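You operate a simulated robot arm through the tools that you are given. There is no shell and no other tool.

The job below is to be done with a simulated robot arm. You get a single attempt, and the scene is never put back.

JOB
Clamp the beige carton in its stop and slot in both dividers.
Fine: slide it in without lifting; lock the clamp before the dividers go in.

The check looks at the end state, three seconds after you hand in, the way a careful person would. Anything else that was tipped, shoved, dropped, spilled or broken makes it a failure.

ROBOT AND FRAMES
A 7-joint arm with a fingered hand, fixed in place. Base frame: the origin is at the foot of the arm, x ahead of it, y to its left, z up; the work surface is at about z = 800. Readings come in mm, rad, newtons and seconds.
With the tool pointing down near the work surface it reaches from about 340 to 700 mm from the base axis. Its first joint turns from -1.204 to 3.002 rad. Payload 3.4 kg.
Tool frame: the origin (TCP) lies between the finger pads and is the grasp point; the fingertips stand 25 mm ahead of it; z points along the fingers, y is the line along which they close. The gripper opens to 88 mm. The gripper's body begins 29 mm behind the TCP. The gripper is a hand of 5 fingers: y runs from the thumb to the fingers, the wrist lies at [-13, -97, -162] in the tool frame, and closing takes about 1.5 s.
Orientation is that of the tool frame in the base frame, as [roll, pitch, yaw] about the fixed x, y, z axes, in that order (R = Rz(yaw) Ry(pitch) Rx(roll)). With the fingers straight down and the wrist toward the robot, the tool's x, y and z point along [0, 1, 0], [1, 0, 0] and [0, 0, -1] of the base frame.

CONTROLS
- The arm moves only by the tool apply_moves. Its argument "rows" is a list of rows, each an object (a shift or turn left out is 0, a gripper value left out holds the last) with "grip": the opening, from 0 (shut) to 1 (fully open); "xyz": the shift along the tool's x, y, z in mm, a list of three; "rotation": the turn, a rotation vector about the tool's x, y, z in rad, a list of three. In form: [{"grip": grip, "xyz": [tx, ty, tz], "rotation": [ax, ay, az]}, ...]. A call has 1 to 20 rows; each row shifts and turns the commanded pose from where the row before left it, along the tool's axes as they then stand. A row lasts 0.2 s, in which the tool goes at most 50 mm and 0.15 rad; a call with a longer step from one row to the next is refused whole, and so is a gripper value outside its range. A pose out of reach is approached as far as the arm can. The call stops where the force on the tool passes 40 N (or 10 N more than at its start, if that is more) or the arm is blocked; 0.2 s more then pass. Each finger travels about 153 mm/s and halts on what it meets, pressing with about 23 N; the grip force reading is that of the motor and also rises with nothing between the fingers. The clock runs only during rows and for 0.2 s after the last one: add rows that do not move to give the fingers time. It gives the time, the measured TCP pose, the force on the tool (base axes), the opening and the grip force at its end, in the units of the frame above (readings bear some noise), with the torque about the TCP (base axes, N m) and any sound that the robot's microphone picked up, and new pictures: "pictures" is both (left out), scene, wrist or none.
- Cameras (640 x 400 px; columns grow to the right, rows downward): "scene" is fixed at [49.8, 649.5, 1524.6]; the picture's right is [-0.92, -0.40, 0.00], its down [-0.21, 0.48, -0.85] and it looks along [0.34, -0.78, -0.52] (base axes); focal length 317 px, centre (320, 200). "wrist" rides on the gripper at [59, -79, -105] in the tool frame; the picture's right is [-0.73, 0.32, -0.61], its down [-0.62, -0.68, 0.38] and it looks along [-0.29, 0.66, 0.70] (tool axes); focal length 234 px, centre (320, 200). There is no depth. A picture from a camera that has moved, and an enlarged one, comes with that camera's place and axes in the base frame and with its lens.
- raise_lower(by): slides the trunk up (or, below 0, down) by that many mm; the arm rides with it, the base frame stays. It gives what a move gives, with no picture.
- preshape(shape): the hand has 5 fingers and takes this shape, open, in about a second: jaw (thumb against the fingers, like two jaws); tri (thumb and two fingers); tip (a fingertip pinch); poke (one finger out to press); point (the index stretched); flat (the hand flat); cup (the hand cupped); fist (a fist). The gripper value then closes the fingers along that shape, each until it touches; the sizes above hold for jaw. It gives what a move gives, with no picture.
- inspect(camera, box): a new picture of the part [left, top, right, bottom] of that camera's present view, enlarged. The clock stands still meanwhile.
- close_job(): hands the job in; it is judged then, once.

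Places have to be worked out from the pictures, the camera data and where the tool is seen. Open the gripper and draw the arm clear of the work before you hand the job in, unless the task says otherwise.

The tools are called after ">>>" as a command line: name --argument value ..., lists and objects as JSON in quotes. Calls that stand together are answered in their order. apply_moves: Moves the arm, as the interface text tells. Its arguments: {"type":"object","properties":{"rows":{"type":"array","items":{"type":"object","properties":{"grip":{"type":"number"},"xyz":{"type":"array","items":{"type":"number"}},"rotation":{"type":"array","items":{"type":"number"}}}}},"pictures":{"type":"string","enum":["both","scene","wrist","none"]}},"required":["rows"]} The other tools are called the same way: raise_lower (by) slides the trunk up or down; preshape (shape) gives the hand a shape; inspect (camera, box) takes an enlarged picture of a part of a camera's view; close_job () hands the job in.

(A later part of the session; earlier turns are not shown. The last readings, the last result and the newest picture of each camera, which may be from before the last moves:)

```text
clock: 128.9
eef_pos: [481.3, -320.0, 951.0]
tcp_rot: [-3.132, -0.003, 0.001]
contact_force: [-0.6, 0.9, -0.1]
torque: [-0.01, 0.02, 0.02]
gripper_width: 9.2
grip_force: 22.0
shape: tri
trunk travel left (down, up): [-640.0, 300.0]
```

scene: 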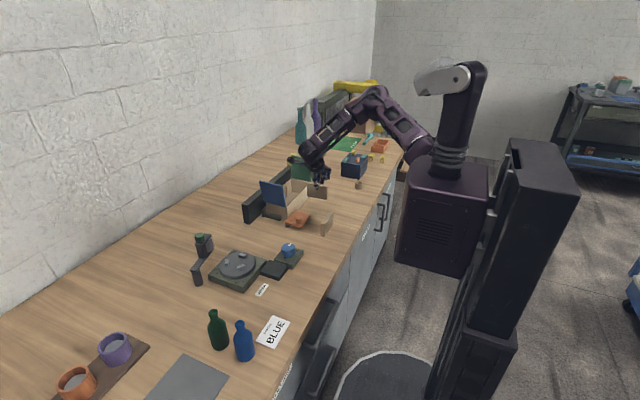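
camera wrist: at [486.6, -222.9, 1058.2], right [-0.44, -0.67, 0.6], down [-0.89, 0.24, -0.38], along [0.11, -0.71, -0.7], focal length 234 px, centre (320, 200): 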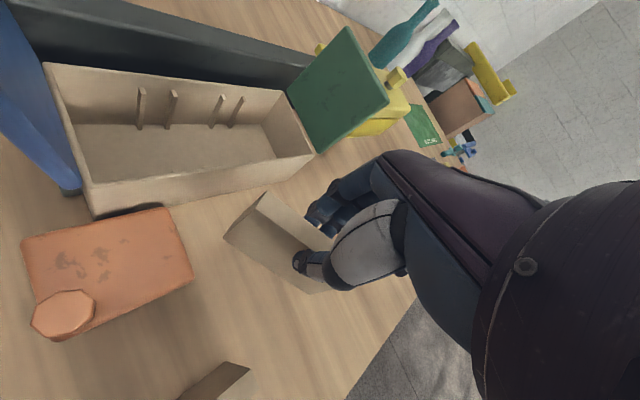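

Yaw 0 reached cleanly. I move in -y to slot 2's line and then toward +x over the carton, watching for reach flags.

>>> apply_moves --rows '[{"xyz": [10, 26, 0]}, {"xyz": [10, 26, 0]}, {"xyz": [30, 0, 0]}, {"xyz": [30, 0, 0]}, {}]'

>>> inspect --camera "scene" --box '[250, 130, 360, 230]'

```text
clock: 130.2
eef_pos: [560.8, -371.6, 950.8]
tcp_rot: [-3.138, 0.0, 0.001]
contact_force: [0.5, -0.2, 0.0]
torque: [0.02, 0.01, -0.03]
gripper_width: 9.2
grip_force: 23.4
shape: tri
trunk travel left (down, up): [-640.0, 300.0]
camera wrist: at [618.4, -293.5, 1056.7], right [-0.72, -0.33, 0.61], down [-0.63, 0.68, -0.38], along [-0.29, -0.66, -0.7], focal length 234 px, centre (320, 200)
```

scene: 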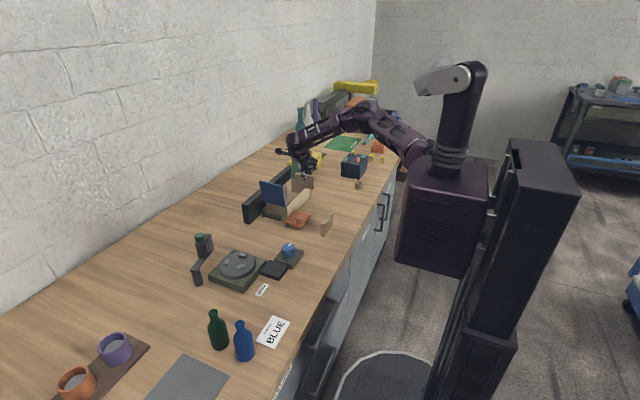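
wrist: 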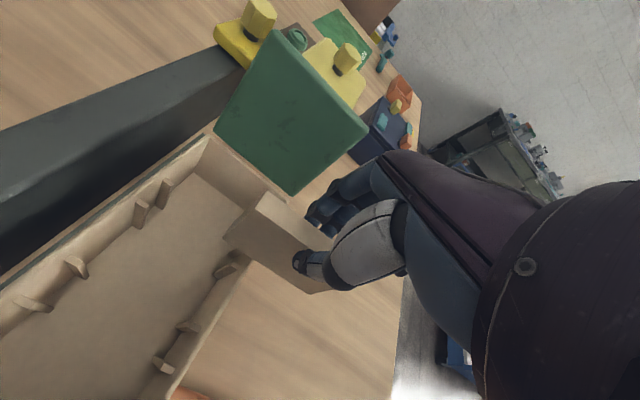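

```text
4.00 times, centred on (305, 180) of scene
camera zoom: at [49.8, 649.5, 1524.6], right [-0.92, -0.4, 0.0], down [-0.21, 0.48, -0.85], along [0.34, -0.78, -0.52], focal length 1268 px, centre (380, 280)
```

zoom: 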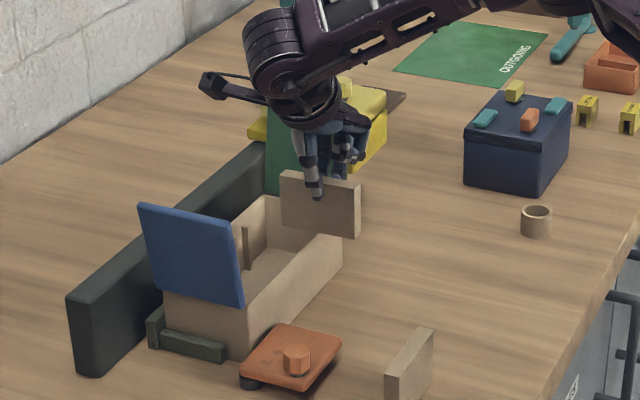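

The ribs of both slots are visible on both walls. I continue +x to bring the divider over slot 2.

>>> apply_moves --rows '[{"xyz": [20, 0, 0]}, {"xyz": [20, 0, 0]}, {"xyz": [20, 0.5, 0]}, {}]'

>>> inspect --camera "wrist" --box '[100, 100, 380, 330]'

>>> inspect --camera "scene" --box '[265, 150, 335, 220]'

```text
clock: 131.2
eef_pos: [620.1, -373.8, 950.7]
tcp_rot: [-3.14, -0.001, 0.002]
contact_force: [-0.1, -0.3, -0.2]
torque: [0.0, 0.0, 0.02]
gripper_width: 9.3
grip_force: 23.3
shape: tri
trunk travel left (down, up): [-640.0, 300.0]
camera wrist: at [677.5, -294.1, 1056.7], right [-0.73, -0.33, 0.61], down [-0.62, 0.68, -0.38], along [-0.29, -0.65, -0.7], focal length 234 px, centre (320, 200)
```

scene: 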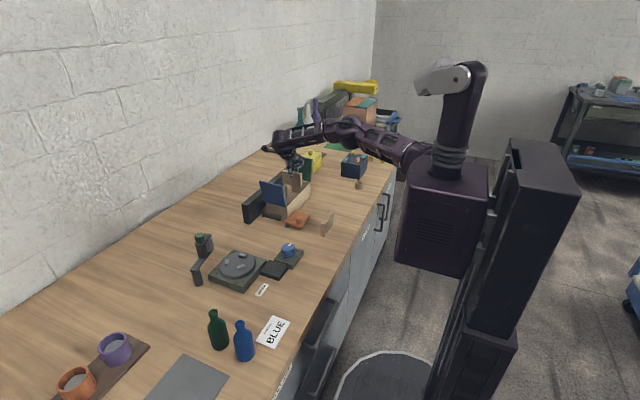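
wrist: 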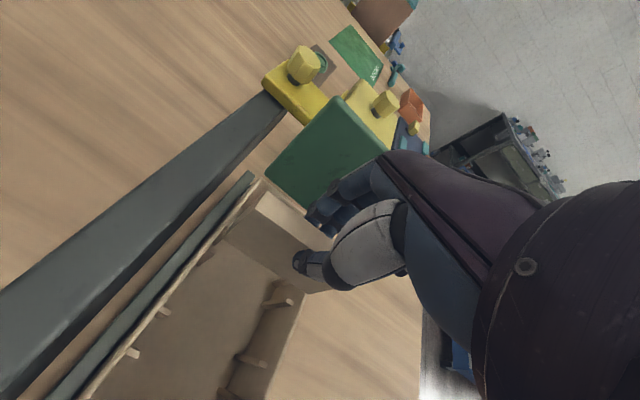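

```text
1.74 times, centred on (240, 215) of wrist
camera zoom: at [677.5, -294.1, 1056.7], right [-0.73, -0.33, 0.61], down [-0.62, 0.68, -0.38], along [-0.29, -0.65, -0.7], focal length 407 px, centre (459, 174)
```

zoom: 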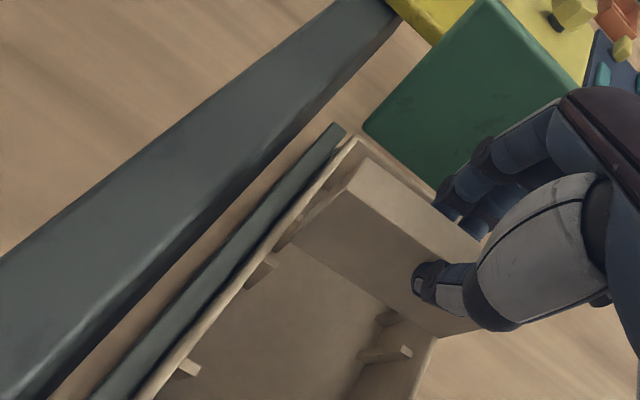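

```text
5.71 times, centred on (300, 185) of scene
camera zoom: at [49.8, 649.5, 1524.6], right [-0.92, -0.4, 0.0], down [-0.21, 0.48, -0.85], along [0.34, -0.78, -0.52], focal length 1812 px, centre (434, 286)
```

zoom: 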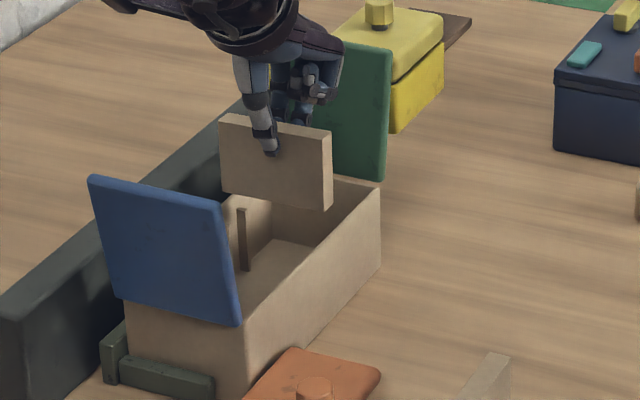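

No reach flags; the divider hovers over slot 2 at TCP (620,-374). I enlarge to align it precisely with the ribs and walls.

>>> inspect --camera "wrist" --box '[200, 170, 340, 310]'

>>> inspect --camera "scene" --box '[285, 160, 325, 195]'

```text
2.86 times, centred on (270, 240) of wrist
camera zoom: at [677.5, -294.1, 1056.7], right [-0.73, -0.33, 0.61], down [-0.62, 0.68, -0.38], along [-0.29, -0.65, -0.7], focal length 669 px, centre (463, 86)
```

zoom: 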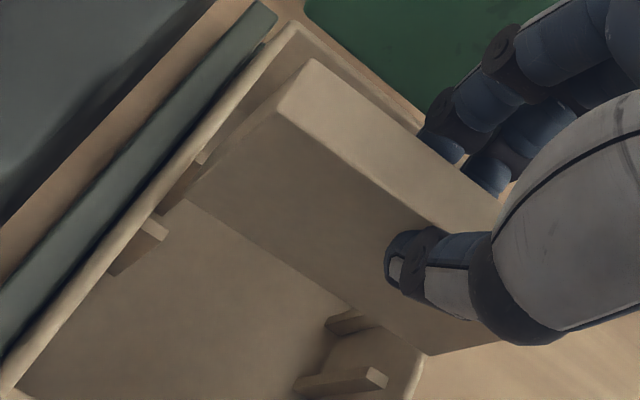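

```text
11.43 times, centred on (305, 178) of scene
camera zoom: at [49.8, 649.5, 1524.6], right [-0.92, -0.4, 0.0], down [-0.21, 0.48, -0.85], along [0.34, -0.78, -0.52], focal length 3624 px, centre (491, 457)
```

zoom: 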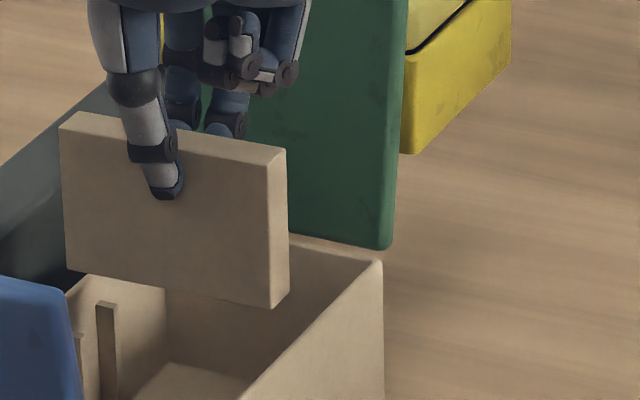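

From the wrist view the divider spans x≈577.5–662.5, y≈-366…-381. I enlarge the two wall regions to find the inner faces and the slot ribs in the same view.

>>> inspect --camera "wrist" --box '[200, 170, 270, 240]'

>>> inspect --camera "wrist" --box '[260, 260, 330, 330]'

```text
5.71 times, centred on (235, 205) of wrist
camera zoom: at [677.5, -294.1, 1056.7], right [-0.73, -0.33, 0.61], down [-0.62, 0.68, -0.38], along [-0.29, -0.65, -0.7], focal length 1338 px, centre (806, 171)
```

zoom: 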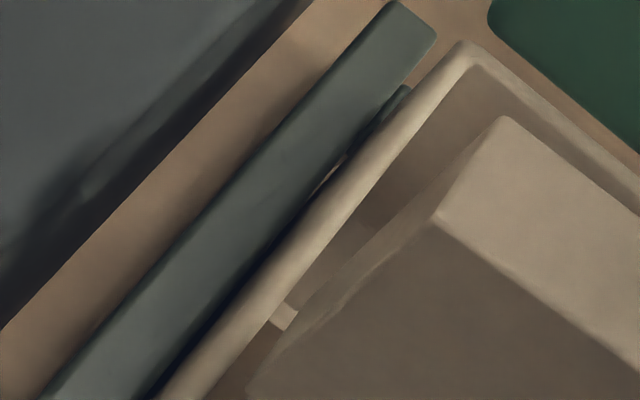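

```text
5.71 times, centred on (295, 295) of wrist
camera zoom: at [677.5, -294.1, 1056.7], right [-0.73, -0.33, 0.61], down [-0.62, 0.68, -0.38], along [-0.29, -0.65, -0.7], focal length 1338 px, centre (463, -343)
```

zoom: 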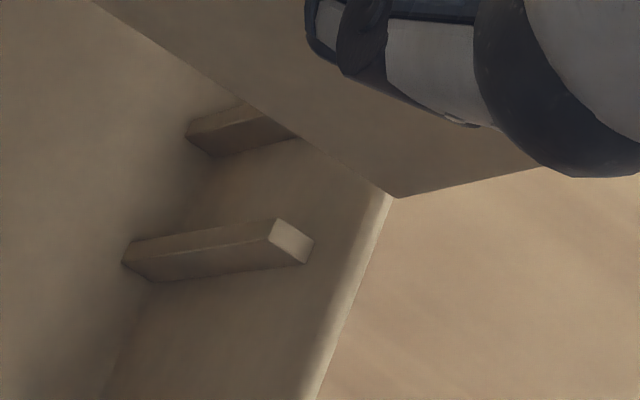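

The divider is centred: about 3 mm inside each wall in x and centred between the ribs in y (-374). I lower it straight down with the trunk, first 25 mm.

>>> raise_lower --by -25

>>> inspect --camera "wrist" --box '[200, 170, 340, 310]'

>>> inspect --camera "scene" --box '[265, 150, 335, 220]'

```text
clock: 131.9
eef_pos: [620.2, -372.7, 925.2]
tcp_rot: [-3.137, 0.0, 0.001]
contact_force: [-0.5, -0.5, -1.1]
torque: [-0.01, 0.01, 0.01]
gripper_width: 9.5
grip_force: 23.0
shape: tri
trunk travel left (down, up): [-615.0, 325.0]
```

```text
2.86 times, centred on (270, 240) of wrist
camera zoom: at [677.6, -293.7, 1031.7], right [-0.73, -0.33, 0.61], down [-0.62, 0.68, -0.38], along [-0.29, -0.66, -0.7], focal length 669 px, centre (463, 86)
```

zoom: 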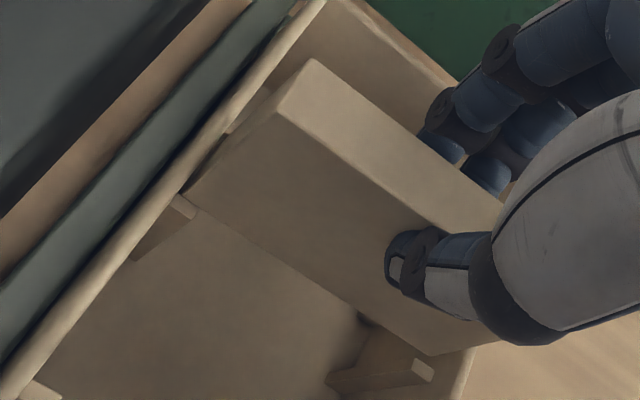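

```text
5.71 times, centred on (300, 185) of scene
camera zoom: at [49.8, 649.5, 1524.6], right [-0.92, -0.4, 0.0], down [-0.21, 0.48, -0.85], along [0.34, -0.78, -0.52], focal length 1812 px, centre (434, 286)
```

zoom: 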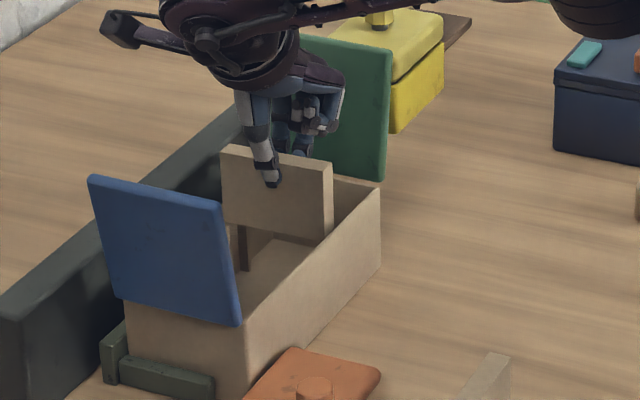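

It enters freely, but the +x end is close to the +y-side rib (slight yaw of about 1.5°). I correct by shifting 1.5 mm in -y and turning 0.02 rad, then recheck.

>>> apply_moves --rows '[{"xyz": [0.3, 1.5, 0], "rotation": [0, 0, 0.022]}, {}]' --pictures "none"

>>> inspect --camera "wrist" --box '[210, 190, 280, 260]'

>>> inspect --camera "wrist" --box '[270, 250, 340, 320]'

```text
clock: 132.5
eef_pos: [620.4, -373.4, 924.5]
tcp_rot: [-3.138, 0.001, -0.022]
contact_force: [0.1, -0.8, 0.6]
torque: [-0.01, 0.01, -0.02]
gripper_width: 9.1
grip_force: 23.1
shape: tri
trunk travel left (down, up): [-615.0, 325.0]
```

```text
5.71 times, centred on (245, 225) of wrist
camera zoom: at [679.7, -296.8, 1031.3], right [-0.73, -0.31, 0.61], down [-0.61, 0.7, -0.38], along [-0.3, -0.65, -0.7], focal length 1338 px, centre (749, 57)
```

zoom: 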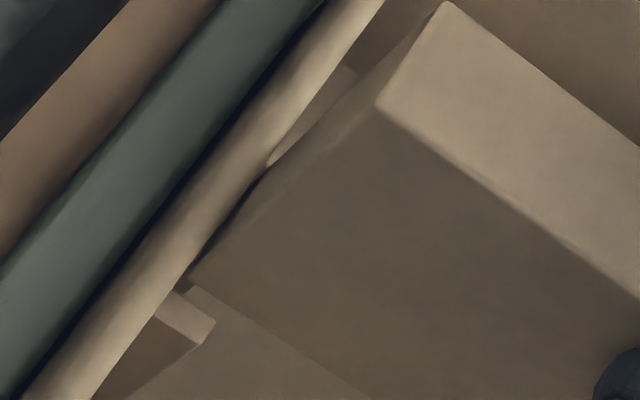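

```text
5.71 times, centred on (305, 285) of wrist
camera zoom: at [679.7, -296.8, 1031.3], right [-0.73, -0.31, 0.61], down [-0.61, 0.7, -0.38], along [-0.3, -0.65, -0.7], focal length 1338 px, centre (406, -286)
```

zoom: 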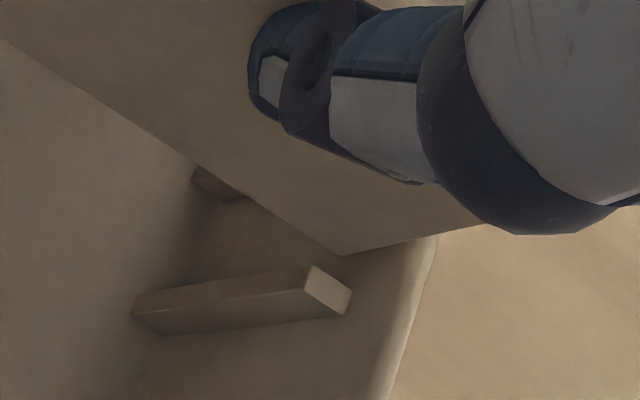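

The +x end now has about 3 mm to the rib and the -x end 5.5 mm. I trim the yaw a touch more and shift 1.4 mm back in +y to centre it.

>>> apply_moves --rows '[{"xyz": [0, -1.3, 0], "rotation": [0, 0, 0.026]}, {}]' --pictures "none"

>>> inspect --camera "wrist" --box '[210, 190, 280, 260]'

>>> inspect --camera "wrist" --box '[270, 250, 340, 320]'

```text
clock: 133.1
eef_pos: [620.6, -372.1, 925.3]
tcp_rot: [-3.136, 0.001, -0.048]
contact_force: [0.2, 0.0, -0.7]
torque: [-0.01, 0.02, 0.0]
gripper_width: 9.3
grip_force: 22.9
shape: tri
trunk travel left (down, up): [-615.0, 325.0]
```

```text
5.71 times, centred on (245, 225) of wrist
camera zoom: at [681.6, -297.4, 1031.2], right [-0.74, -0.29, 0.61], down [-0.59, 0.71, -0.38], along [-0.32, -0.64, -0.7], focal length 1338 px, centre (749, 57)
```

zoom: 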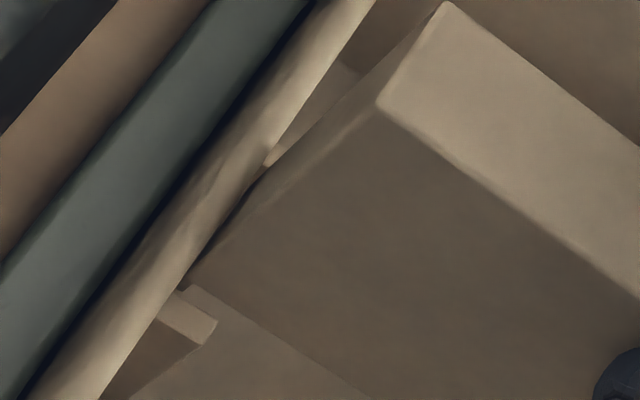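

```text
5.71 times, centred on (305, 285) of wrist
camera zoom: at [681.6, -297.4, 1031.2], right [-0.74, -0.29, 0.61], down [-0.59, 0.71, -0.38], along [-0.32, -0.64, -0.7], focal length 1338 px, centre (406, -286)
```

zoom: 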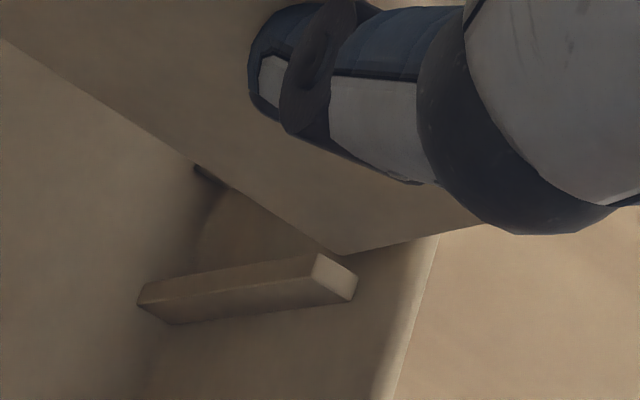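

Both ends now have about 3 mm to the ribs. I lower another 25 mm with the trunk.

>>> raise_lower --by -25

>>> inspect --camera "wrist" --box '[200, 170, 340, 310]'

>>> inspect --camera "scene" --box '[265, 150, 335, 220]'

```text
clock: 133.8
eef_pos: [619.7, -374.8, 910.2]
tcp_rot: [3.136, -0.023, -0.047]
contact_force: [-2.8, 1.2, 21.0]
torque: [0.07, 0.14, -0.04]
gripper_width: 11.8
grip_force: 22.7
shape: tri
trunk travel left (down, up): [-590.0, 350.0]
stopped: the force on the tool passed its limit at 43 N (the readings are from after the stop); the commanded pose is now the measured one
```

```text
2.86 times, centred on (270, 240) of wrist
camera zoom: at [680.3, -297.2, 1017.5], right [-0.75, -0.28, 0.59], down [-0.58, 0.71, -0.4], along [-0.31, -0.65, -0.7], focal length 669 px, centre (463, 86)
```

zoom: 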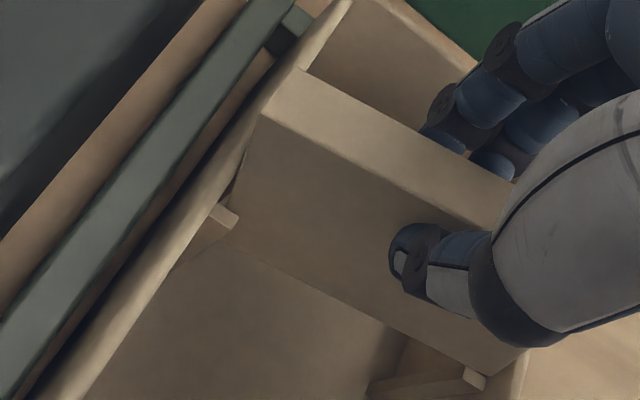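

```text
5.71 times, centred on (300, 185) of scene
camera zoom: at [49.8, 649.5, 1524.6], right [-0.92, -0.4, 0.0], down [-0.21, 0.48, -0.85], along [0.34, -0.78, -0.52], focal length 1812 px, centre (434, 286)
```

zoom: 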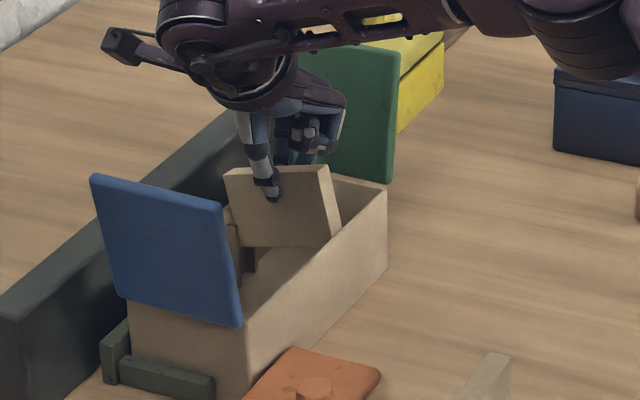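

It was blocked (43 N): the -x end caught on something while the +x end dipped. I raise the trunk back up to relieve it and look.

>>> raise_lower --by 20

>>> inspect --camera "wrist" --box '[200, 170, 340, 310]'

>>> inspect --camera "scene" --box '[265, 150, 335, 220]'

>>> inspect --camera "scene" --box '[250, 170, 330, 235]'

```text
clock: 134.4
eef_pos: [622.7, -374.9, 924.9]
tcp_rot: [3.14, -0.013, -0.047]
contact_force: [-0.4, -0.6, 0.2]
torque: [0.02, -0.02, 0.01]
gripper_width: 10.9
grip_force: 23.3
shape: tri
trunk travel left (down, up): [-610.0, 330.0]
```

```text
2.86 times, centred on (270, 240) of wrist
camera zoom: at [682.6, -298.1, 1031.7], right [-0.75, -0.29, 0.6], down [-0.59, 0.71, -0.39], along [-0.31, -0.64, -0.7], focal length 669 px, centre (463, 86)
```

zoom: 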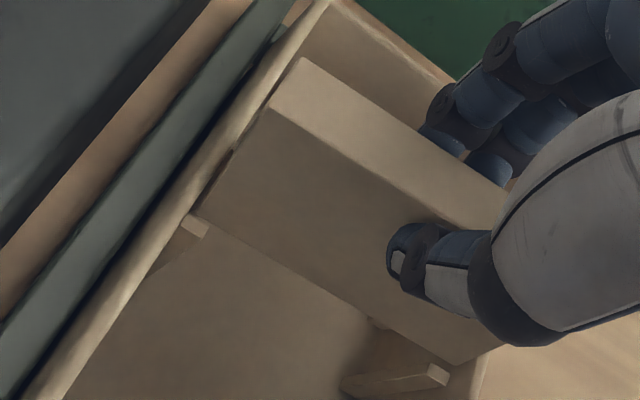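

```text
5.71 times, centred on (300, 185) of scene
camera zoom: at [49.8, 649.5, 1524.6], right [-0.92, -0.4, 0.0], down [-0.21, 0.48, -0.85], along [0.34, -0.78, -0.52], focal length 1812 px, centre (434, 286)
```

zoom: 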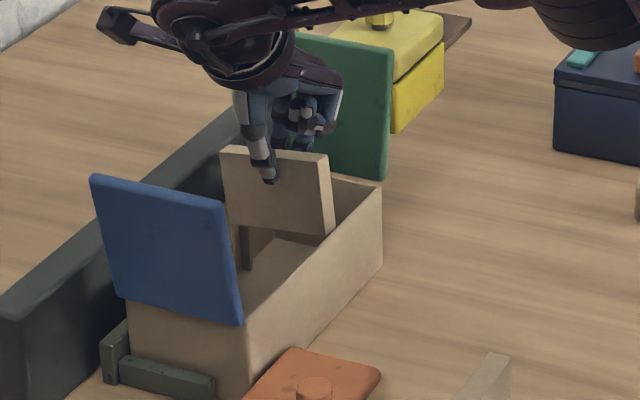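

```text
6.15 times, centred on (290, 202) of scene
camera zoom: at [49.8, 649.5, 1524.6], right [-0.92, -0.4, 0.0], down [-0.21, 0.48, -0.85], along [0.34, -0.78, -0.52], focal length 1951 px, centre (505, 185)
```

zoom: 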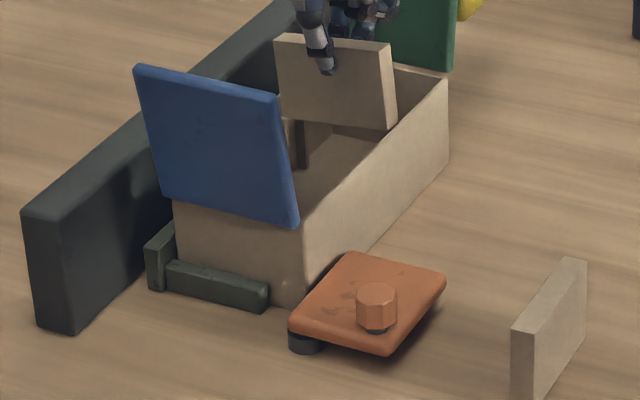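

The carton settled back flat and the clamp is still closed, but the divider has pitched about 6° in the grip (-x end high). The -y rib likely caught it, so I level it by tilting the hand, then re-measure.

>>> apply_moves --rows '[{"xyz": [0, 0, -5]}, {"rotation": [0, 0.1, 0]}, {}]' --pictures "none"

>>> inspect --camera "scene" --box '[285, 160, 325, 195]'

>>> inspect --camera "wrist" --box '[200, 170, 340, 310]'

```text
clock: 135.2
eef_pos: [622.0, -374.5, 931.1]
tcp_rot: [3.14, -0.113, -0.048]
contact_force: [-1.5, -0.1, 0.1]
torque: [-0.07, 0.02, -0.01]
gripper_width: 10.9
grip_force: 23.2
shape: tri
trunk travel left (down, up): [-610.0, 330.0]
```

```text
11.43 times, centred on (305, 178) of scene
camera zoom: at [49.8, 649.5, 1524.6], right [-0.92, -0.4, 0.0], down [-0.21, 0.48, -0.85], along [0.34, -0.78, -0.52], focal length 3624 px, centre (491, 457)
```

zoom: 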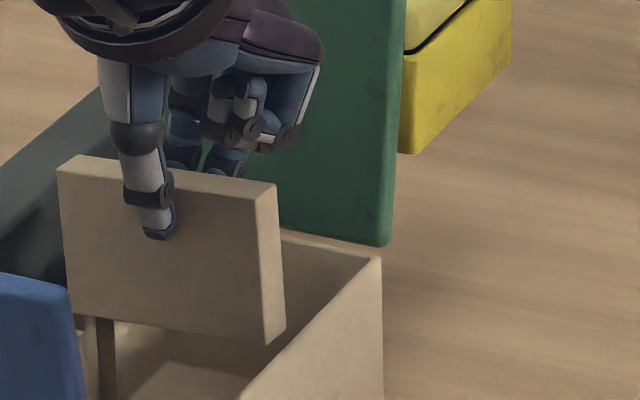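

```text
2.86 times, centred on (270, 240) of wrist
camera zoom: at [671.7, -297.5, 1042.6], right [-0.8, -0.28, 0.52], down [-0.54, 0.71, -0.45], along [-0.24, -0.65, -0.72], focal length 669 px, centre (463, 86)
```

zoom: 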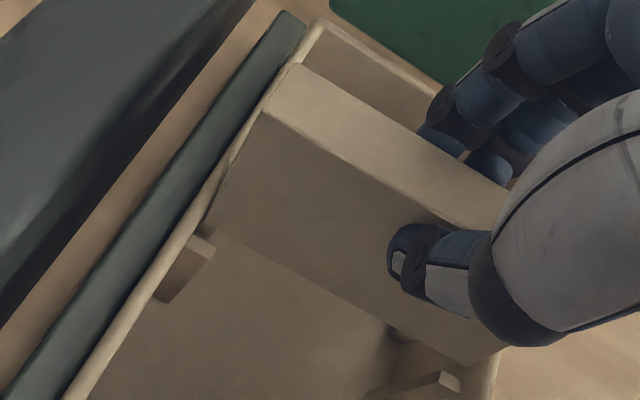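

The -x end had landed on the hidden -y rib (top z≈855). I finish levelling, shift about 1.2 mm in +y and 3.5 mm in -x, then re-measure at rib height.

>>> apply_moves --rows '[{"xyz": [-3.5, -1.2, 0], "rotation": [0, 0.035, 0]}, {}]' --pictures "none"

>>> inspect --camera "scene" --box '[285, 160, 325, 195]'

>>> inspect --camera "wrist" --box '[200, 180, 270, 250]'

>>> inspect --camera "wrist" --box '[270, 250, 340, 320]'

```text
clock: 135.8
eef_pos: [619.1, -372.7, 929.7]
tcp_rot: [3.141, -0.15, -0.048]
contact_force: [-0.9, 1.0, 0.1]
torque: [-0.02, 0.06, 0.01]
gripper_width: 10.8
grip_force: 23.1
shape: tri
trunk travel left (down, up): [-610.0, 330.0]
```

```text
11.43 times, centred on (305, 178) of scene
camera zoom: at [49.8, 649.5, 1524.6], right [-0.92, -0.4, 0.0], down [-0.21, 0.48, -0.85], along [0.34, -0.78, -0.52], focal length 3624 px, centre (491, 457)
```

zoom: 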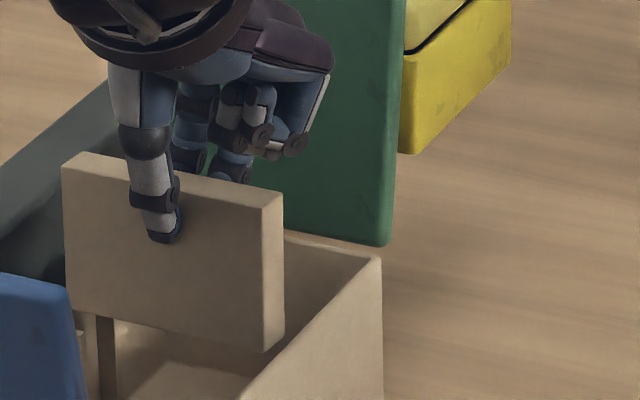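

```text
5.71 times, centred on (235, 215) of wrist
camera zoom: at [664.7, -296.3, 1044.0], right [-0.82, -0.28, 0.49], down [-0.53, 0.71, -0.47], along [-0.22, -0.65, -0.73], focal length 1338 px, centre (806, 114)
```

zoom: 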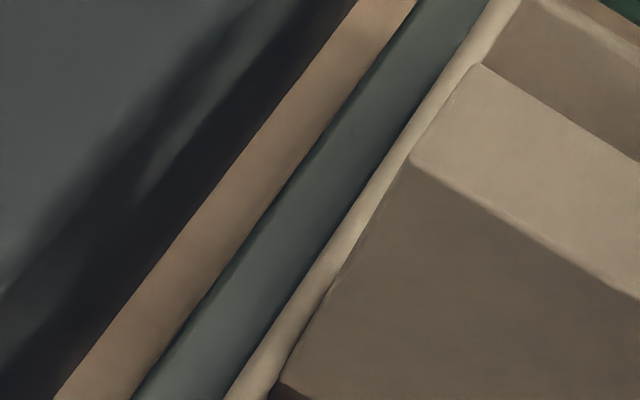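

```text
5.71 times, centred on (305, 285) of wrist
camera zoom: at [664.7, -296.3, 1044.0], right [-0.82, -0.28, 0.49], down [-0.53, 0.71, -0.47], along [-0.22, -0.65, -0.73], focal length 1338 px, centre (406, -286)
```

zoom: 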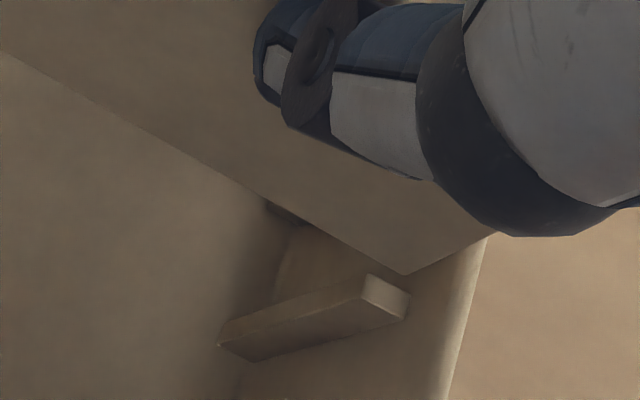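

Level now. I trim 2.5 mm in -x and 0.8 mm in -y, then lower in gentle 2 mm steps while watching the force.

>>> apply_moves --rows '[{"xyz": [-2.4, 0.8, -0.3]}, {"xyz": [-0.6, 0, 3.96]}, {"xyz": [-0.45, 0, 2.97]}, {}]' --pictures "none"

>>> inspect --camera "wrist" --box '[200, 190, 270, 260]'

>>> inspect --camera "wrist" --box '[270, 250, 340, 320]'

```text
clock: 136.8
eef_pos: [617.6, -375.6, 923.0]
tcp_rot: [3.139, -0.149, -0.046]
contact_force: [0.6, 0.4, -0.1]
torque: [-0.03, 0.01, 0.0]
gripper_width: 11.0
grip_force: 22.6
shape: tri
trunk travel left (down, up): [-610.0, 330.0]
```

```text
5.71 times, centred on (235, 225) of wrist
camera zoom: at [662.7, -296.8, 1036.2], right [-0.82, -0.28, 0.49], down [-0.53, 0.71, -0.47], along [-0.22, -0.65, -0.73], focal length 1338 px, centre (806, 57)
```

zoom: 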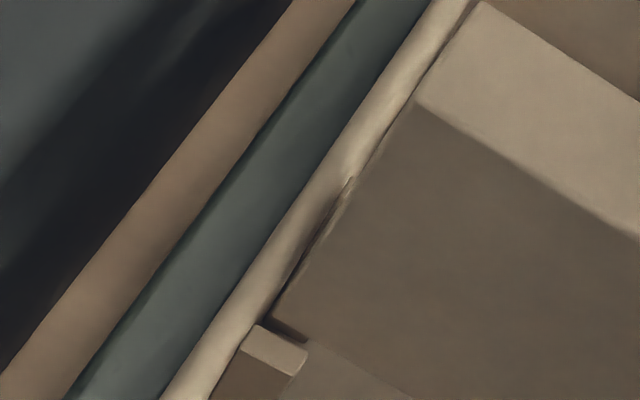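

```text
5.71 times, centred on (305, 285) of wrist
camera zoom: at [662.7, -296.8, 1036.2], right [-0.82, -0.28, 0.49], down [-0.53, 0.71, -0.47], along [-0.22, -0.65, -0.73], focal length 1338 px, centre (406, -286)
```

zoom: 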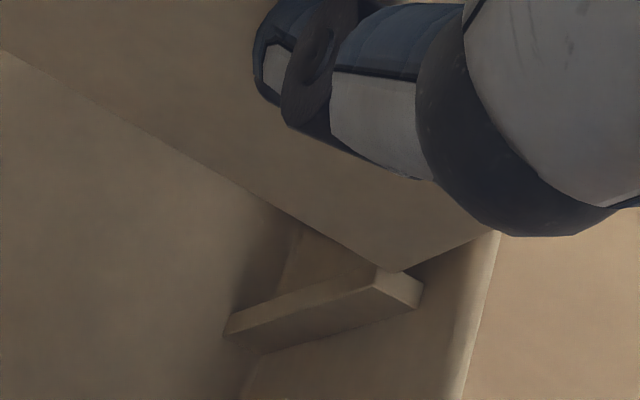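

Gaps to the +y ribs are now about 1 mm and 0.5 mm. I shift 0.5 mm more in -y and continue down in 2 mm steps, checking force.

>>> apply_moves --rows '[{"xyz": [0, 0.6, 0], "rotation": [0, 0, -0.006]}, {"xyz": [-0.3, 0, 1.98]}, {"xyz": [-0.3, 0, 1.98]}, {}]' --pictures "none"

>>> apply_moves --rows '[{"xyz": [-0.3, 0, 1.98]}, {"xyz": [-0.3, 0, 1.98]}, {}]' --pictures "none"

```text
clock: 137.8
eef_pos: [616.0, -374.5, 919.1]
tcp_rot: [3.14, -0.148, -0.04]
contact_force: [2.1, 0.1, 2.8]
torque: [-0.01, 0.02, 0.0]
gripper_width: 11.0
grip_force: 23.4
shape: tri
trunk travel left (down, up): [-610.0, 330.0]
```

```text
clock: 138.6
eef_pos: [616.3, -373.9, 915.5]
tcp_rot: [3.138, -0.149, -0.04]
contact_force: [3.3, -0.6, 6.0]
torque: [0.0, 0.04, 0.0]
gripper_width: 11.0
grip_force: 22.7
shape: tri
trunk travel left (down, up): [-610.0, 330.0]
```

A small +x/upward force (3 N, 6 N) suggests the -x end now touches the -x wall. I look before going on.

>>> inspect --camera "scene" --box '[285, 160, 325, 195]'

>>> inspect --camera "wrist" --box '[200, 190, 270, 260]'

>>> inspect --camera "wrist" --box '[270, 250, 340, 320]'

```text
11.43 times, centred on (305, 178) of scene
camera zoom: at [49.8, 649.5, 1524.6], right [-0.92, -0.4, 0.0], down [-0.21, 0.48, -0.85], along [0.34, -0.78, -0.52], focal length 3624 px, centre (491, 457)
```

zoom: 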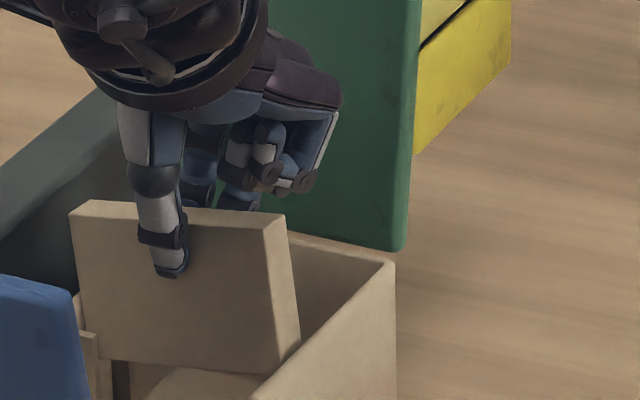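

```text
5.71 times, centred on (235, 225) of wrist
camera zoom: at [661.5, -296.6, 1029.3], right [-0.82, -0.29, 0.49], down [-0.53, 0.7, -0.47], along [-0.21, -0.65, -0.73], focal length 1338 px, centre (806, 57)
```

zoom: 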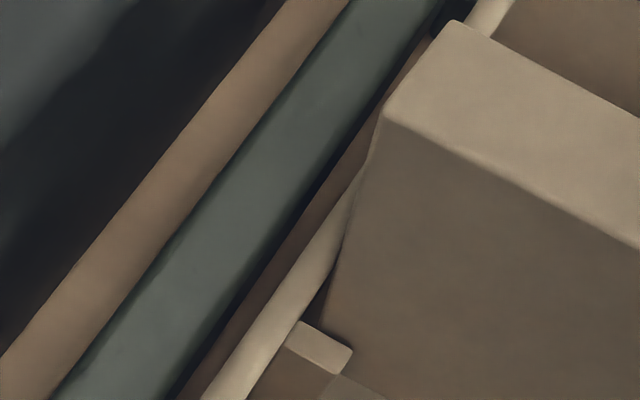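

```text
5.71 times, centred on (305, 285) of wrist
camera zoom: at [661.5, -296.6, 1029.3], right [-0.82, -0.29, 0.49], down [-0.53, 0.7, -0.47], along [-0.21, -0.65, -0.73], focal length 1338 px, centre (406, -286)
```

zoom: 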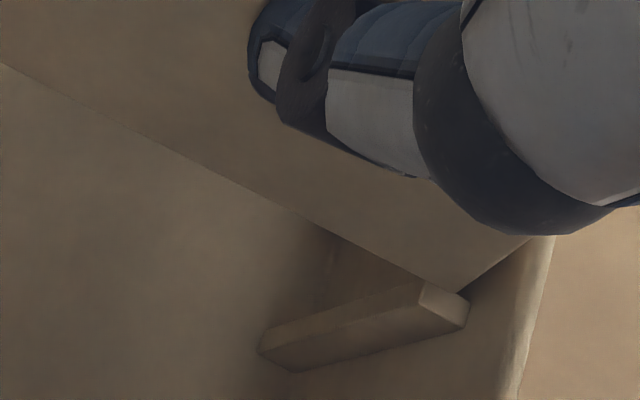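

The -x end is resting on a rib top and the carton has been nudged about 5 mm off the back bar. I lift the divider clear with the trunk first, then look at the carton and clamp.

>>> raise_lower --by 40

>>> inspect --camera "scene" --box '[250, 160, 340, 240]'

>>> inspect --camera "scene" --box '[270, 200, 320, 235]'

>>> inspect --camera "wrist" --box '[120, 100, 360, 330]'

```text
clock: 139.4
eef_pos: [616.5, -375.2, 954.7]
tcp_rot: [3.139, -0.146, -0.042]
contact_force: [-0.9, -0.7, -1.1]
torque: [-0.03, -0.02, 0.01]
gripper_width: 11.2
grip_force: 22.9
shape: tri
trunk travel left (down, up): [-650.0, 290.0]
```

```text
5.00 times, centred on (295, 200) of scene
camera zoom: at [49.8, 649.5, 1524.6], right [-0.92, -0.4, 0.0], down [-0.21, 0.48, -0.85], along [0.34, -0.78, -0.52], focal length 1585 px, centre (445, 200)
```

zoom: 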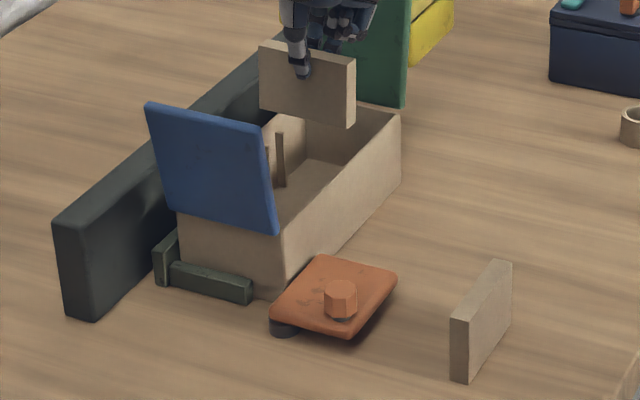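

```text
11.43 times, centred on (295, 218) of scene
camera zoom: at [49.8, 649.5, 1524.6], right [-0.92, -0.4, 0.0], down [-0.21, 0.48, -0.85], along [0.34, -0.78, -0.52], focal length 3624 px, centre (606, 0)
```

zoom: 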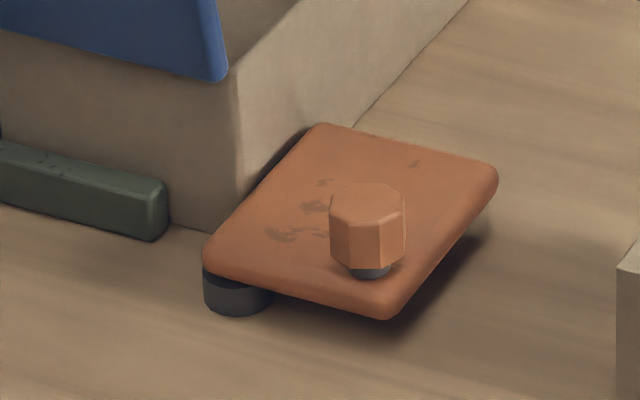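

```text
1.74 times, centred on (240, 215) of wrist
camera zoom: at [661.9, -297.1, 1068.3], right [-0.82, -0.29, 0.49], down [-0.53, 0.7, -0.47], along [-0.21, -0.65, -0.73], focal length 407 px, centre (459, 174)
```

zoom: 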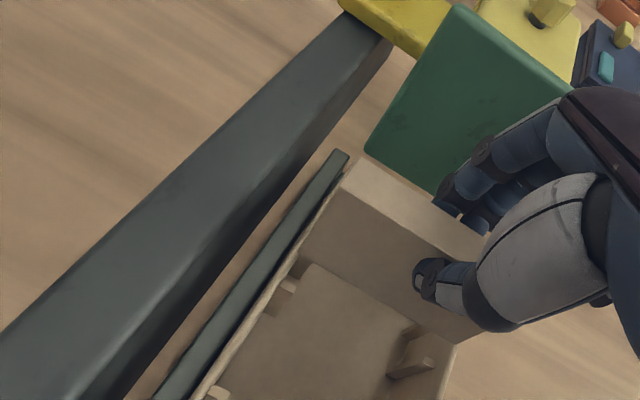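

The carton shifted only about 2 mm and the clamp is still against it. I enlarge the divider to check its pitch now that it hangs free.

>>> inspect --camera "scene" --box '[285, 155, 325, 190]'

>>> inspect --camera "wrist" --box '[200, 170, 340, 310]'

```text
11.43 times, centred on (305, 172) of scene
camera zoom: at [49.8, 649.5, 1524.6], right [-0.92, -0.4, 0.0], down [-0.21, 0.48, -0.85], along [0.34, -0.78, -0.52], focal length 3624 px, centre (491, 514)
```

zoom: 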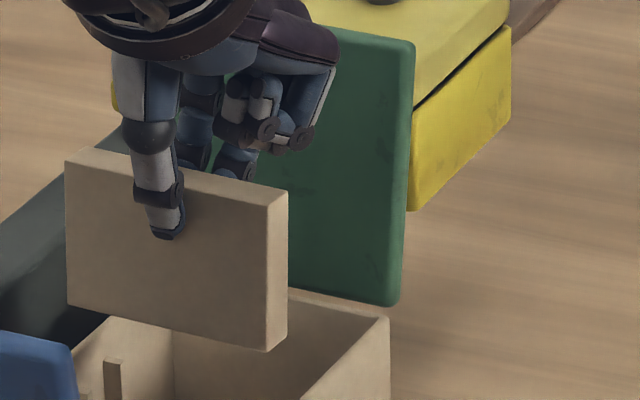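

```text
2.86 times, centred on (270, 240) of wrist
camera zoom: at [661.9, -297.1, 1068.3], right [-0.82, -0.29, 0.49], down [-0.53, 0.7, -0.47], along [-0.21, -0.65, -0.73], focal length 669 px, centre (463, 86)
```

zoom: 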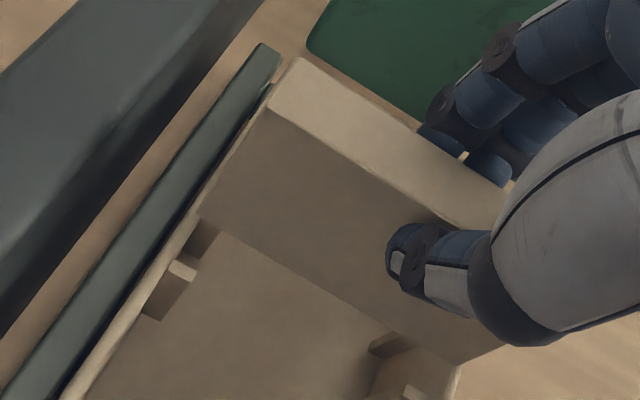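

It hangs nearly level (about 2° over-corrected). I undo that, shift 1.5 mm in +x, and lower with the trunk so its bottom is just above the rib tops for a fine measurement.

>>> apply_moves --rows '[{"xyz": [1.5, 0, 0], "rotation": [0, -0.035, 0]}, {}]' --pictures "none"

>>> raise_lower --by -27

>>> inspect --camera "wrist" --box '[205, 185, 275, 255]'

>>> inspect --camera "wrist" --box '[270, 250, 340, 320]'

>>> inspect --camera "scene" --box '[285, 160, 325, 195]'

```text
clock: 140.1
eef_pos: [617.0, -375.5, 955.1]
tcp_rot: [3.14, -0.111, -0.04]
contact_force: [-0.2, 0.2, -0.4]
torque: [0.02, 0.0, 0.02]
gripper_width: 10.8
grip_force: 23.0
shape: tri
trunk travel left (down, up): [-650.0, 290.0]
```

```text
clock: 140.8
eef_pos: [617.6, -374.0, 929.8]
tcp_rot: [3.138, -0.114, -0.041]
contact_force: [-1.3, -0.8, 2.6]
torque: [-0.02, -0.12, -0.05]
gripper_width: 10.8
grip_force: 23.4
shape: tri
trunk travel left (down, up): [-623.0, 317.0]
```

```text
5.71 times, centred on (240, 220) of wrist
camera zoom: at [666.3, -296.8, 1041.0], right [-0.8, -0.29, 0.52], down [-0.55, 0.7, -0.45], along [-0.24, -0.65, -0.72], focal length 1338 px, centre (777, 86)
```

zoom: 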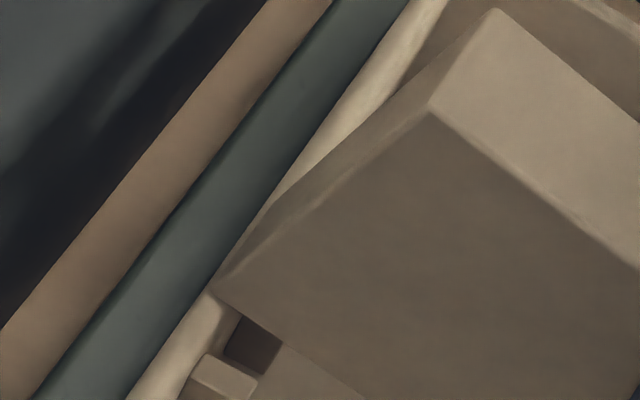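

```text
5.71 times, centred on (305, 285) of wrist
camera zoom: at [666.3, -296.8, 1041.0], right [-0.8, -0.29, 0.52], down [-0.55, 0.7, -0.45], along [-0.24, -0.65, -0.72], focal length 1338 px, centre (406, -286)
```

zoom: 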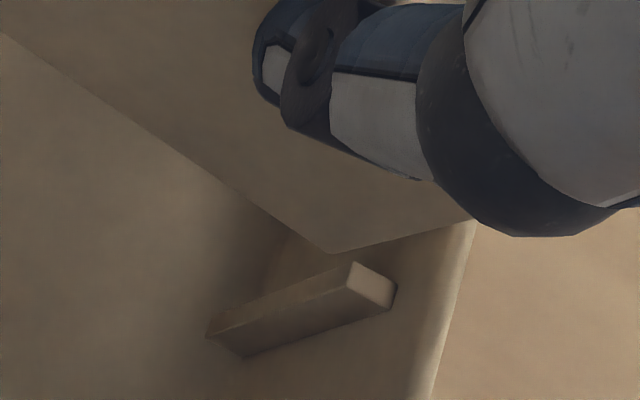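

```text
11.43 times, centred on (305, 178) of scene
camera zoom: at [49.8, 649.5, 1524.6], right [-0.92, -0.4, 0.0], down [-0.21, 0.48, -0.85], along [0.34, -0.78, -0.52], focal length 3624 px, centre (491, 457)
```

zoom: 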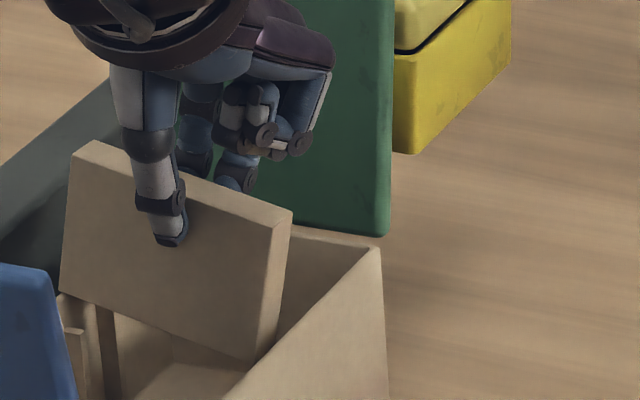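

The +x end is now touching the +x rim (it is ~6 mm too far +x). I lift, shift 6.5 mm in -x, and lower again for measurement.

>>> raise_lower --by 20

>>> apply_moves --rows '[{"xyz": [-6.5, 0, -0.7]}, {}]' --pictures "none"

>>> inspect --camera "scene" --box '[285, 155, 325, 190]'

>>> inspect --camera "wrist" --box '[200, 170, 340, 310]'

```text
clock: 141.4
eef_pos: [619.1, -375.1, 948.2]
tcp_rot: [3.14, -0.111, -0.042]
contact_force: [0.6, 0.2, -0.2]
torque: [0.0, 0.0, -0.02]
gripper_width: 10.4
grip_force: 23.6
shape: tri
trunk travel left (down, up): [-643.0, 297.0]
```

```text
clock: 142.1
eef_pos: [611.5, -374.2, 948.2]
tcp_rot: [3.141, -0.113, -0.042]
contact_force: [-0.1, 0.0, 0.1]
torque: [-0.01, 0.0, -0.02]
gripper_width: 10.4
grip_force: 22.9
shape: tri
trunk travel left (down, up): [-643.0, 297.0]
```

```text
11.43 times, centred on (305, 172) of scene
camera zoom: at [49.8, 649.5, 1524.6], right [-0.92, -0.4, 0.0], down [-0.21, 0.48, -0.85], along [0.34, -0.78, -0.52], focal length 3624 px, centre (491, 514)
```

zoom: 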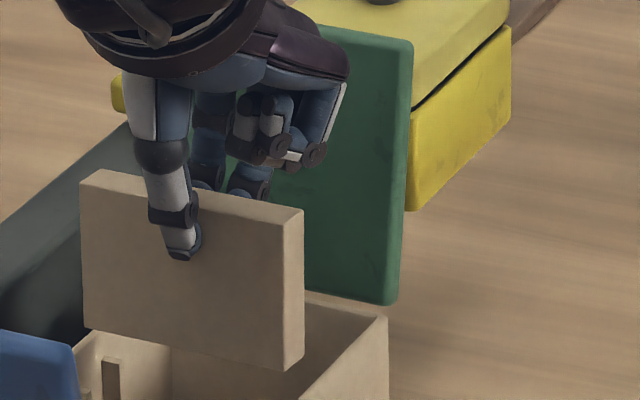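

```text
2.86 times, centred on (270, 240) of wrist
camera zoom: at [660.3, -297.0, 1060.0], right [-0.8, -0.29, 0.52], down [-0.55, 0.7, -0.45], along [-0.24, -0.65, -0.72], focal length 669 px, centre (463, 86)
```

zoom: 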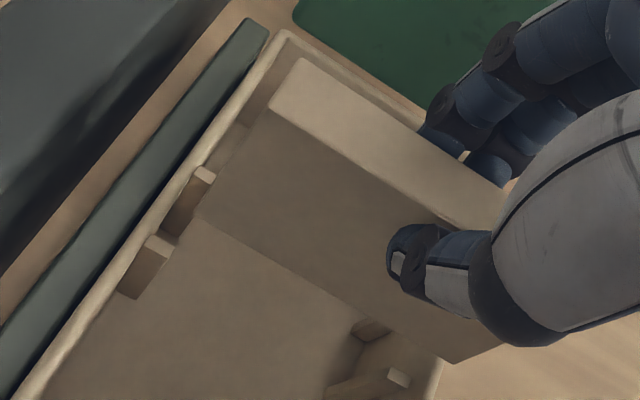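

Now both ribs of slot 2 are visible: slot faces at y≈-365.5 and ≈-386.5 (about 21 mm wide), centre ≈(617,-376). The divider is yawed ~2° the wrong way, so I turn it back 0.035 rad and shift +3.4 mm x, -2 mm y, then lower to just above the ribs and measure again.

>>> apply_moves --rows '[{"xyz": [3.4, 2.0, 0.4], "rotation": [0, 0, -0.035]}, {}]' --pictures "none"

>>> raise_lower --by -16

>>> inspect --camera "wrist" --box '[190, 170, 270, 250]'

>>> inspect --camera "wrist" --box '[260, 250, 340, 330]'

>>> inspect --camera "scene" --box '[285, 155, 325, 190]'

```text
clock: 142.7
eef_pos: [614.5, -376.1, 948.2]
tcp_rot: [3.134, -0.112, -0.005]
contact_force: [-0.3, 0.5, -0.1]
torque: [0.02, 0.0, -0.03]
gripper_width: 10.6
grip_force: 22.8
shape: tri
trunk travel left (down, up): [-643.0, 297.0]
```

```text
clock: 143.3
eef_pos: [614.3, -376.0, 932.7]
tcp_rot: [3.134, -0.114, -0.006]
contact_force: [-0.2, -0.1, -0.1]
torque: [-0.02, -0.02, -0.01]
gripper_width: 10.8
grip_force: 22.8
shape: tri
trunk travel left (down, up): [-627.0, 313.0]
```

```text
5.00 times, centred on (230, 210) of wrist
camera zoom: at [660.8, -296.8, 1043.7], right [-0.79, -0.31, 0.52], down [-0.57, 0.68, -0.46], along [-0.21, -0.66, -0.72], focal length 1171 px, centre (770, 150)
```

zoom: 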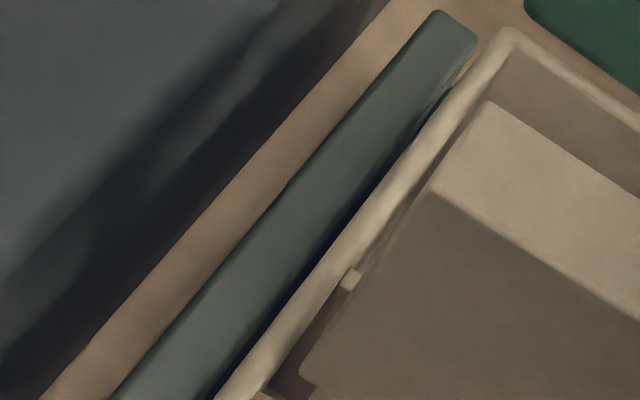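

```text
5.00 times, centred on (300, 290) of wrist
camera zoom: at [660.8, -296.8, 1043.7], right [-0.79, -0.31, 0.52], down [-0.57, 0.68, -0.46], along [-0.21, -0.66, -0.72], focal length 1171 px, centre (420, -250)
```

zoom: 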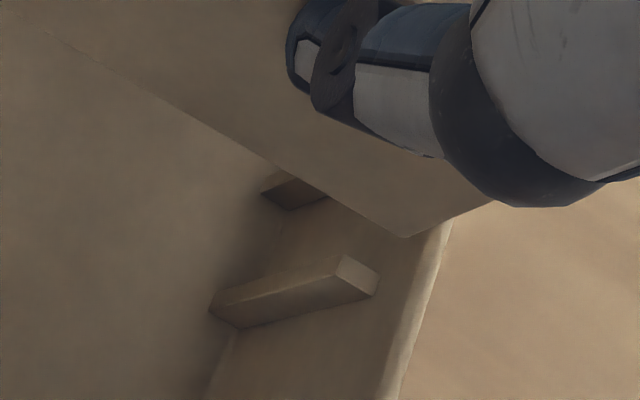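

```text
11.43 times, centred on (305, 172) of scene
camera zoom: at [49.8, 649.5, 1524.6], right [-0.92, -0.4, 0.0], down [-0.21, 0.48, -0.85], along [0.34, -0.78, -0.52], focal length 3624 px, centre (491, 514)
```

zoom: 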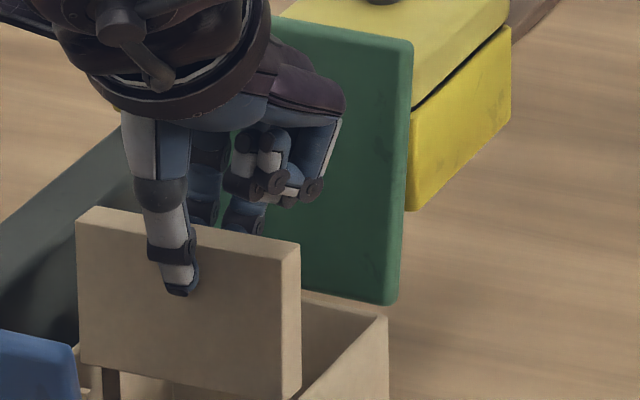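

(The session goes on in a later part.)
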